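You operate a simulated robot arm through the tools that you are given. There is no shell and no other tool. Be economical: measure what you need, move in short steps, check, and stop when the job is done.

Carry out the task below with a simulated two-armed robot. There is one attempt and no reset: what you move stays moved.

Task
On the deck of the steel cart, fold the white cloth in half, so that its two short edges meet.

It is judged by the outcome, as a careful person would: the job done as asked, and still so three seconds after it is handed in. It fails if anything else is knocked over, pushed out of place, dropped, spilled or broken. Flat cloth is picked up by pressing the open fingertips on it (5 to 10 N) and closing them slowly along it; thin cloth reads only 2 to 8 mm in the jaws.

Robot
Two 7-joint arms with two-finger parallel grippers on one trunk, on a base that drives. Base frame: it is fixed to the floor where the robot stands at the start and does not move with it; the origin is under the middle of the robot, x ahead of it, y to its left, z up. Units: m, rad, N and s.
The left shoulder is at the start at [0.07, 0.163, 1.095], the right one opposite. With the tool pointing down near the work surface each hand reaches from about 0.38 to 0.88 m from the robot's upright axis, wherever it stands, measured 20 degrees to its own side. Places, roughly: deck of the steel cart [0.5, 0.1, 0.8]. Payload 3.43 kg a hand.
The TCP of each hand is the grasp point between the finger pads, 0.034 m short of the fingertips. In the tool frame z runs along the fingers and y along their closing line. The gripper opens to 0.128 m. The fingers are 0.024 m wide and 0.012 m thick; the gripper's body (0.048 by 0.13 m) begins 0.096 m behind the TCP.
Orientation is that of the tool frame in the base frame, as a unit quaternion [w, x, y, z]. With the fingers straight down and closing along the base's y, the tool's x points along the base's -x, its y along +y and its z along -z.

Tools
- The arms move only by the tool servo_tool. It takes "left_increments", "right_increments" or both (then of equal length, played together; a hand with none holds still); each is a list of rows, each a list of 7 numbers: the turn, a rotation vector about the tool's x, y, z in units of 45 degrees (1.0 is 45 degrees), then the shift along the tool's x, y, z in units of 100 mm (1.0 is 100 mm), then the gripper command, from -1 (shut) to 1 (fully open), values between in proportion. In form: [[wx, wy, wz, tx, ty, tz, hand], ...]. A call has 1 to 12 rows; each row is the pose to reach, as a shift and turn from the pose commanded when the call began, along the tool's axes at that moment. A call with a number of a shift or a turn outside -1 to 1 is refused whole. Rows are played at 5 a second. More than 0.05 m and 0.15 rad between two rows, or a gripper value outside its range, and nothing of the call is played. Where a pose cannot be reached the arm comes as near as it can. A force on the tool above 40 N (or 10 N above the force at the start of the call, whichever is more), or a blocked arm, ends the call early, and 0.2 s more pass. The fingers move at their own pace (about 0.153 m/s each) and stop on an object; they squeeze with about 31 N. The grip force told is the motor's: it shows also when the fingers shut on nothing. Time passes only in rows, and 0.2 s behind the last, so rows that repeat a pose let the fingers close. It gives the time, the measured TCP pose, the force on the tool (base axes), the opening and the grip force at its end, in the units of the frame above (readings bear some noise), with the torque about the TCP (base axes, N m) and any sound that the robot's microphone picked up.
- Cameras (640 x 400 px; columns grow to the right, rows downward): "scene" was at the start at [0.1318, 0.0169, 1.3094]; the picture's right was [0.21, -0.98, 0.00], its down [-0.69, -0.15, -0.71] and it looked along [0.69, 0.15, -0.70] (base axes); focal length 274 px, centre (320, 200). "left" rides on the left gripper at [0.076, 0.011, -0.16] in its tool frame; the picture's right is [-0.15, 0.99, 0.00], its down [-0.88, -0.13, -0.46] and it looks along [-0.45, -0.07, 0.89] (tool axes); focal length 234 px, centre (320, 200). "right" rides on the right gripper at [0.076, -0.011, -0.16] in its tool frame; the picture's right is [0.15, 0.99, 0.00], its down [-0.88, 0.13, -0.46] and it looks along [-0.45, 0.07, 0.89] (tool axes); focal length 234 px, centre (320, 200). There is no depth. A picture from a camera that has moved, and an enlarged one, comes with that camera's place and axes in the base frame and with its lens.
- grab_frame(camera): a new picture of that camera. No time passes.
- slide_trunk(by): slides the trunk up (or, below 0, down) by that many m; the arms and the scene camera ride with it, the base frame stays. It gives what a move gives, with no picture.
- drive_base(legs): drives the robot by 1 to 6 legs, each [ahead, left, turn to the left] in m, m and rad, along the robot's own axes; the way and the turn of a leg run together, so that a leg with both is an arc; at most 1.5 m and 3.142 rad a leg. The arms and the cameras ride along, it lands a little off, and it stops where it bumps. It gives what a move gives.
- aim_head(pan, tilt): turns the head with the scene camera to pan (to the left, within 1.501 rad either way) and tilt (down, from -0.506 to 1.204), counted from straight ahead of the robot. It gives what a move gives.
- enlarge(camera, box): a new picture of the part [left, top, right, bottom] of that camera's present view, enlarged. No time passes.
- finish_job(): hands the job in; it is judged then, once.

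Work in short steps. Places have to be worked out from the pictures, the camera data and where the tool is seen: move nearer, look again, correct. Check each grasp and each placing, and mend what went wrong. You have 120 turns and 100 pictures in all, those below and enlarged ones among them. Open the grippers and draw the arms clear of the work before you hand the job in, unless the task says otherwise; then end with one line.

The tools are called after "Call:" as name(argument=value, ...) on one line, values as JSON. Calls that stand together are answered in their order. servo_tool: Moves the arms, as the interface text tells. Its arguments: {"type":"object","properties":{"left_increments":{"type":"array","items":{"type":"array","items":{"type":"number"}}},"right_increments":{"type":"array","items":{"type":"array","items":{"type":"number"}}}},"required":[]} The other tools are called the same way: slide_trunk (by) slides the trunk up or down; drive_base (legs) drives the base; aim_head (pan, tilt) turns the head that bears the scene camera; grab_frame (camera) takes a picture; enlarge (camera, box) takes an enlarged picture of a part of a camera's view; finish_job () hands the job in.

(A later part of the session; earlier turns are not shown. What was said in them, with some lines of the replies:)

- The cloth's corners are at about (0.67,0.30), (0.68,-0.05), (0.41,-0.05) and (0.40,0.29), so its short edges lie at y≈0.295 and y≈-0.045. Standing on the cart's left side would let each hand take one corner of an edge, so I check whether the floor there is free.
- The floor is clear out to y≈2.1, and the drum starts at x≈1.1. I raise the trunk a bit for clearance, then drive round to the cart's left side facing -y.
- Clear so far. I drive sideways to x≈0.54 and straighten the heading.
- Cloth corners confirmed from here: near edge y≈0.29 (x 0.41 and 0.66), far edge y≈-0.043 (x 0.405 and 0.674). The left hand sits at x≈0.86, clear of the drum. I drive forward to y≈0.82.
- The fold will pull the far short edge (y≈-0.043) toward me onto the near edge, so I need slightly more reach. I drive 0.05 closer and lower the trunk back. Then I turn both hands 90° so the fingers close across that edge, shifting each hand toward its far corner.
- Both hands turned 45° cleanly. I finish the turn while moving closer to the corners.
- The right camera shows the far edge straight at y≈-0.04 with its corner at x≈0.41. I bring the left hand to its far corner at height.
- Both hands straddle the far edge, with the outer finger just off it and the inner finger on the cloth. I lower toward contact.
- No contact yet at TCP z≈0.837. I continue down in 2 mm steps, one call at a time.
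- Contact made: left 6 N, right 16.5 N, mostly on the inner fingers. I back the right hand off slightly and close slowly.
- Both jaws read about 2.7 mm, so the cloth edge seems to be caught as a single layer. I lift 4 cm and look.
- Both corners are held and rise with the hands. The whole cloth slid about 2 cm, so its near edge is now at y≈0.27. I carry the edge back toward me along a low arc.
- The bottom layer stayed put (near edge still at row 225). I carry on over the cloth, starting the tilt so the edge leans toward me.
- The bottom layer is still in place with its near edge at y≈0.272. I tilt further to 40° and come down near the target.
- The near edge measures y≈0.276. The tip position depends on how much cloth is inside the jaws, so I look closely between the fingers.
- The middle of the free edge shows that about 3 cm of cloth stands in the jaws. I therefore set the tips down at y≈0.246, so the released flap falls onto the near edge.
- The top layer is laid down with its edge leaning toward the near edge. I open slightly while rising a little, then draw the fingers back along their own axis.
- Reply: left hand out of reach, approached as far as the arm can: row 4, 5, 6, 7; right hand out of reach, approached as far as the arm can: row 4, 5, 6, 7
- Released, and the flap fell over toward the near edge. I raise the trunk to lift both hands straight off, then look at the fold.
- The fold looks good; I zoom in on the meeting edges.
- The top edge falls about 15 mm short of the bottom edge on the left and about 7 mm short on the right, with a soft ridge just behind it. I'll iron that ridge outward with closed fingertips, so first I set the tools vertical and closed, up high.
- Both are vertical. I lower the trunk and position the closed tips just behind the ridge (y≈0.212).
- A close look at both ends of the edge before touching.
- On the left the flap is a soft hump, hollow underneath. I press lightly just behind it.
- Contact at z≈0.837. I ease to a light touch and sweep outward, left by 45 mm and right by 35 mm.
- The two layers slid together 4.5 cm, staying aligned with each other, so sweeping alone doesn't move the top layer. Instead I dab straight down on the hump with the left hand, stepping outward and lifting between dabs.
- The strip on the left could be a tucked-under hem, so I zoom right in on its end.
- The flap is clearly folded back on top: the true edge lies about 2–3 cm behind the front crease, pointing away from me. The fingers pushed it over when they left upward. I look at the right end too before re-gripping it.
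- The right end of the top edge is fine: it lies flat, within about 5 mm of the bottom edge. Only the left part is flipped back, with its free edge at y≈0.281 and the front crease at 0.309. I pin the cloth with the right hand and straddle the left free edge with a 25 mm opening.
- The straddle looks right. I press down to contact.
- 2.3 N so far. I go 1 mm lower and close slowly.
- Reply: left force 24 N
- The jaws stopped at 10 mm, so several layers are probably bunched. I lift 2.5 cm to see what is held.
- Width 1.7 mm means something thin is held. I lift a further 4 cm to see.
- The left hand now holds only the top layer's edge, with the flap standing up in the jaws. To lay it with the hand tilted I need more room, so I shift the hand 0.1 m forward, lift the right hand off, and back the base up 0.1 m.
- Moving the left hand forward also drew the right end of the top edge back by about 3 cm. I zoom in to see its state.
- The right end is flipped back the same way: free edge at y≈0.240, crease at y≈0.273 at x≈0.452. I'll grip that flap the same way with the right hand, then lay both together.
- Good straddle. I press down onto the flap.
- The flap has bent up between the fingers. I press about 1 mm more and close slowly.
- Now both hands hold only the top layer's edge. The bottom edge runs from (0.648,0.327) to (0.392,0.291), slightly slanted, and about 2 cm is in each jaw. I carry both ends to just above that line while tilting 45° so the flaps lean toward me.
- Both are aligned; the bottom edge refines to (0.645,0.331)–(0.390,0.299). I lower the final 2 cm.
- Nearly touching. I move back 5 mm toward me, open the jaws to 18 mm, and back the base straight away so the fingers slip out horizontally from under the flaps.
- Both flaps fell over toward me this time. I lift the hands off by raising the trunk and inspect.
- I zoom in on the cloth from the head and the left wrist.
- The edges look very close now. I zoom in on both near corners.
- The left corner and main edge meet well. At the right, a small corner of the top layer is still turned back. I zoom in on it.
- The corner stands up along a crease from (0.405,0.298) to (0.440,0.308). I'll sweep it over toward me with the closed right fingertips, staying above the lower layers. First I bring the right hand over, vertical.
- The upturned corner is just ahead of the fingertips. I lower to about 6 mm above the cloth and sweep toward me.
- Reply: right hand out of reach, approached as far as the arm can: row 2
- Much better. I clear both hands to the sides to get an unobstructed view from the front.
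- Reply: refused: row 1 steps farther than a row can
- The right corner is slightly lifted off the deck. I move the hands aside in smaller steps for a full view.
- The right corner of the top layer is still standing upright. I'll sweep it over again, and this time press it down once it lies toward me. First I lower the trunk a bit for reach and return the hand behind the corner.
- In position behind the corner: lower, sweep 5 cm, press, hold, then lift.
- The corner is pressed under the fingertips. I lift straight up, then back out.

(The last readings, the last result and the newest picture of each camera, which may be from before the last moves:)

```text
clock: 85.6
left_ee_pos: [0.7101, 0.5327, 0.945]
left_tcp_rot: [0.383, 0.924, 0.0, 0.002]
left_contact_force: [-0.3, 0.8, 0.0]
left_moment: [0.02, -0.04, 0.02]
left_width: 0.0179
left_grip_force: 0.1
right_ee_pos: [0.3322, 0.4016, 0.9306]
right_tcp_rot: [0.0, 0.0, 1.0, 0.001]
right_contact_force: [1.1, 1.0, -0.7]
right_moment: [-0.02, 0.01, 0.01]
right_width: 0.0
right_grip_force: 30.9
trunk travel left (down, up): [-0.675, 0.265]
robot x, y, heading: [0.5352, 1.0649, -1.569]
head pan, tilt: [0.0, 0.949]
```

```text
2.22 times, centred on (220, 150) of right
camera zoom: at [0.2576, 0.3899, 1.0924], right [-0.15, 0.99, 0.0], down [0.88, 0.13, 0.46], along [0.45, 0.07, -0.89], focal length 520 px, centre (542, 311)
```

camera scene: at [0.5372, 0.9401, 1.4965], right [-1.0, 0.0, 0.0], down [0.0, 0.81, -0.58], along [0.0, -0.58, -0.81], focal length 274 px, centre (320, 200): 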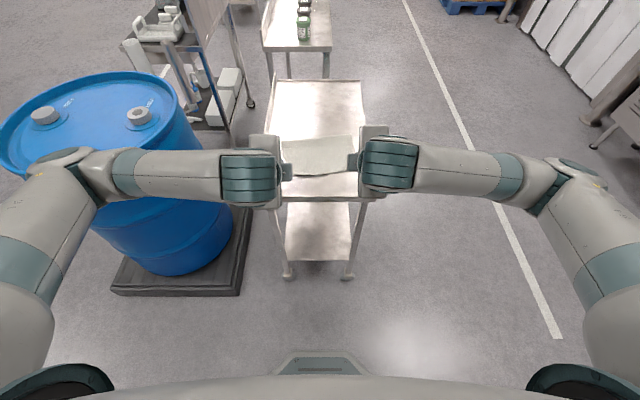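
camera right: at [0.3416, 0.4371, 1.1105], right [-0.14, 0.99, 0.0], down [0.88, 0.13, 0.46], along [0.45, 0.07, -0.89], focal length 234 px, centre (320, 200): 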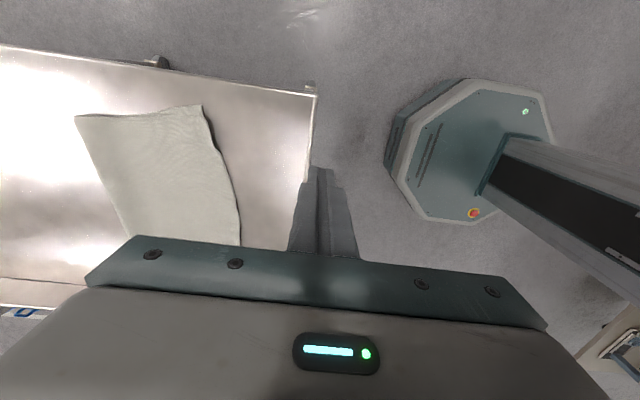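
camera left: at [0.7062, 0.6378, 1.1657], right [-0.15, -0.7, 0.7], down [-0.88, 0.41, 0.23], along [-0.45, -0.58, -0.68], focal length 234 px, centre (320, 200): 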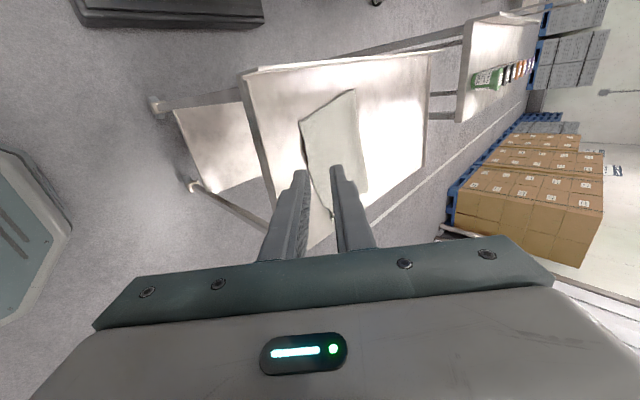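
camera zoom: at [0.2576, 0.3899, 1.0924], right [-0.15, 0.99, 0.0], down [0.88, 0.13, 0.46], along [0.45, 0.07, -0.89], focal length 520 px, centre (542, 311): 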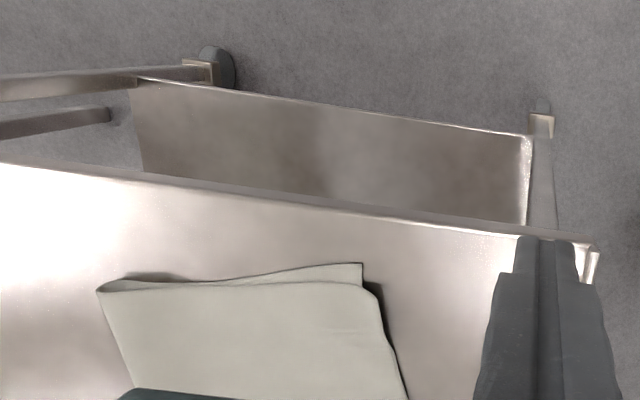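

The edges now meet along their whole length, within about 1 cm, and the corners lie flat. I open the grippers, raise, and back away.

Call:
slide_trunk(by=0.1)

Call:
drive_base(legs=[[-0.25, 0, 0]])

Call:
servo_tool(left_increments=[[0, 0, 0, 0, 0, 0, 1], [0, 0, 0, 0, 0, 0, 1], [0, 0, 0, 0, 0, 0, 1]], right_increments=[[0, 0, 0, 0, 0, 0, 1], [0, 0, 0, 0, 0, 0, 1], [0, 0, 0, 0, 0, 0, 1]])

Call:
aim_head(pan=0.0, tilt=0.75)

Call:
enlarge(camera="scene", box=[240, 80, 400, 200])

```text
clock: 86.9
left_ee_pos: [0.7103, 0.5305, 1.0445]
left_tcp_rot: [0.382, 0.924, 0.002, 0.0]
left_contact_force: [0.1, -0.7, 1.1]
left_moment: [0.01, 0.0, -0.02]
left_width: 0.0176
left_grip_force: 0.0
right_ee_pos: [0.3334, 0.3996, 1.0305]
right_tcp_rot: [0.0, 0.001, 1.0, 0.002]
right_contact_force: [-0.4, 0.1, 0.9]
right_moment: [0.01, 0.0, 0.01]
right_width: 0.0
right_grip_force: 30.5
trunk travel left (down, up): [-0.775, 0.165]
robot x, y, heading: [0.5346, 1.0608, -1.571]
head pan, tilt: [0.0, 0.949]
```

```text
clock: 88.8
left_ee_pos: [0.7123, 0.7811, 1.0447]
left_tcp_rot: [0.381, 0.924, 0.001, 0.002]
left_contact_force: [0.6, 1.1, -0.4]
left_moment: [-0.02, -0.03, -0.03]
left_width: 0.0178
left_grip_force: 0.0
right_ee_pos: [0.3344, 0.6487, 1.0311]
right_tcp_rot: [-0.002, -0.001, 1.0, 0.001]
right_contact_force: [0.3, 0.2, -0.1]
right_moment: [-0.02, 0.01, 0.0]
right_width: 0.0002
right_grip_force: 30.7
trunk travel left (down, up): [-0.775, 0.165]
robot x, y, heading: [0.5344, 1.3145, -1.57]
head pan, tilt: [0.0, 0.949]
```

```text
clock: 89.6
left_ee_pos: [0.7126, 0.7814, 1.0443]
left_tcp_rot: [0.382, 0.924, 0.002, 0.002]
left_contact_force: [-0.5, -0.7, 0.3]
left_moment: [0.0, 0.02, 0.02]
left_width: 0.1282
left_grip_force: 0.1
right_ee_pos: [0.3347, 0.6488, 1.0301]
right_tcp_rot: [-0.001, 0.001, 1.0, 0.002]
right_contact_force: [1.4, -0.2, 0.0]
right_moment: [0.0, 0.0, -0.01]
right_width: 0.1281
right_grip_force: 0.0
trunk travel left (down, up): [-0.775, 0.165]
robot x, y, heading: [0.5355, 1.3148, -1.566]
head pan, tilt: [0.0, 0.949]
```

```text
clock: 90.3
left_ee_pos: [0.7119, 0.7804, 1.0453]
left_tcp_rot: [0.382, 0.924, 0.001, 0.002]
left_contact_force: [0.2, -0.1, -0.4]
left_moment: [-0.01, 0.02, 0.0]
left_width: 0.1281
left_grip_force: 0.0
right_ee_pos: [0.335, 0.649, 1.0312]
right_tcp_rot: [-0.001, -0.001, 1.0, 0.002]
right_contact_force: [0.3, -0.1, -0.4]
right_moment: [-0.02, 0.01, 0.01]
right_width: 0.1279
right_grip_force: 0.1
trunk travel left (down, up): [-0.775, 0.165]
robot x, y, heading: [0.5362, 1.3153, -1.568]
head pan, tilt: [0.0, 0.75]
```

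```text
3.33 times, centred on (320, 140) of scene
camera zoom: at [0.5371, 1.1782, 1.5118], right [-1.0, 0.0, 0.0], down [0.0, 0.68, -0.73], along [0.0, -0.73, -0.68], focal length 913 px, centre (320, 400)
```

zoom: 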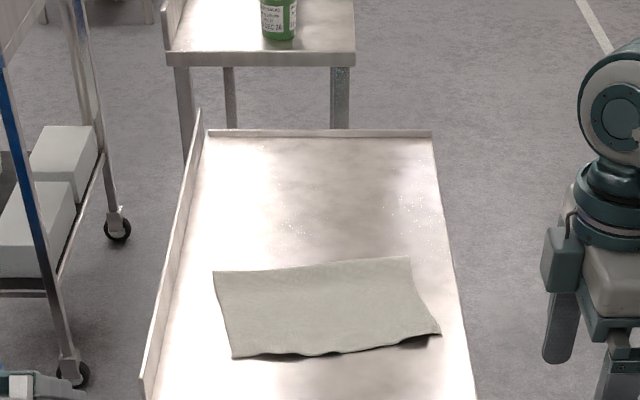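

The cloth lies folded in half on the deck, nothing else was moved, and both open hands are clear. I hand the job in.

Call:
finish_job()

```text
The job is handed in.
```

The white cloth is folded in half on the cart deck. Its short edges meet to within about 1 cm, and the cloth now lies turned about 7° on the deck from where it started. Nothing else was disturbed, and the arms are clear with the grippers open.
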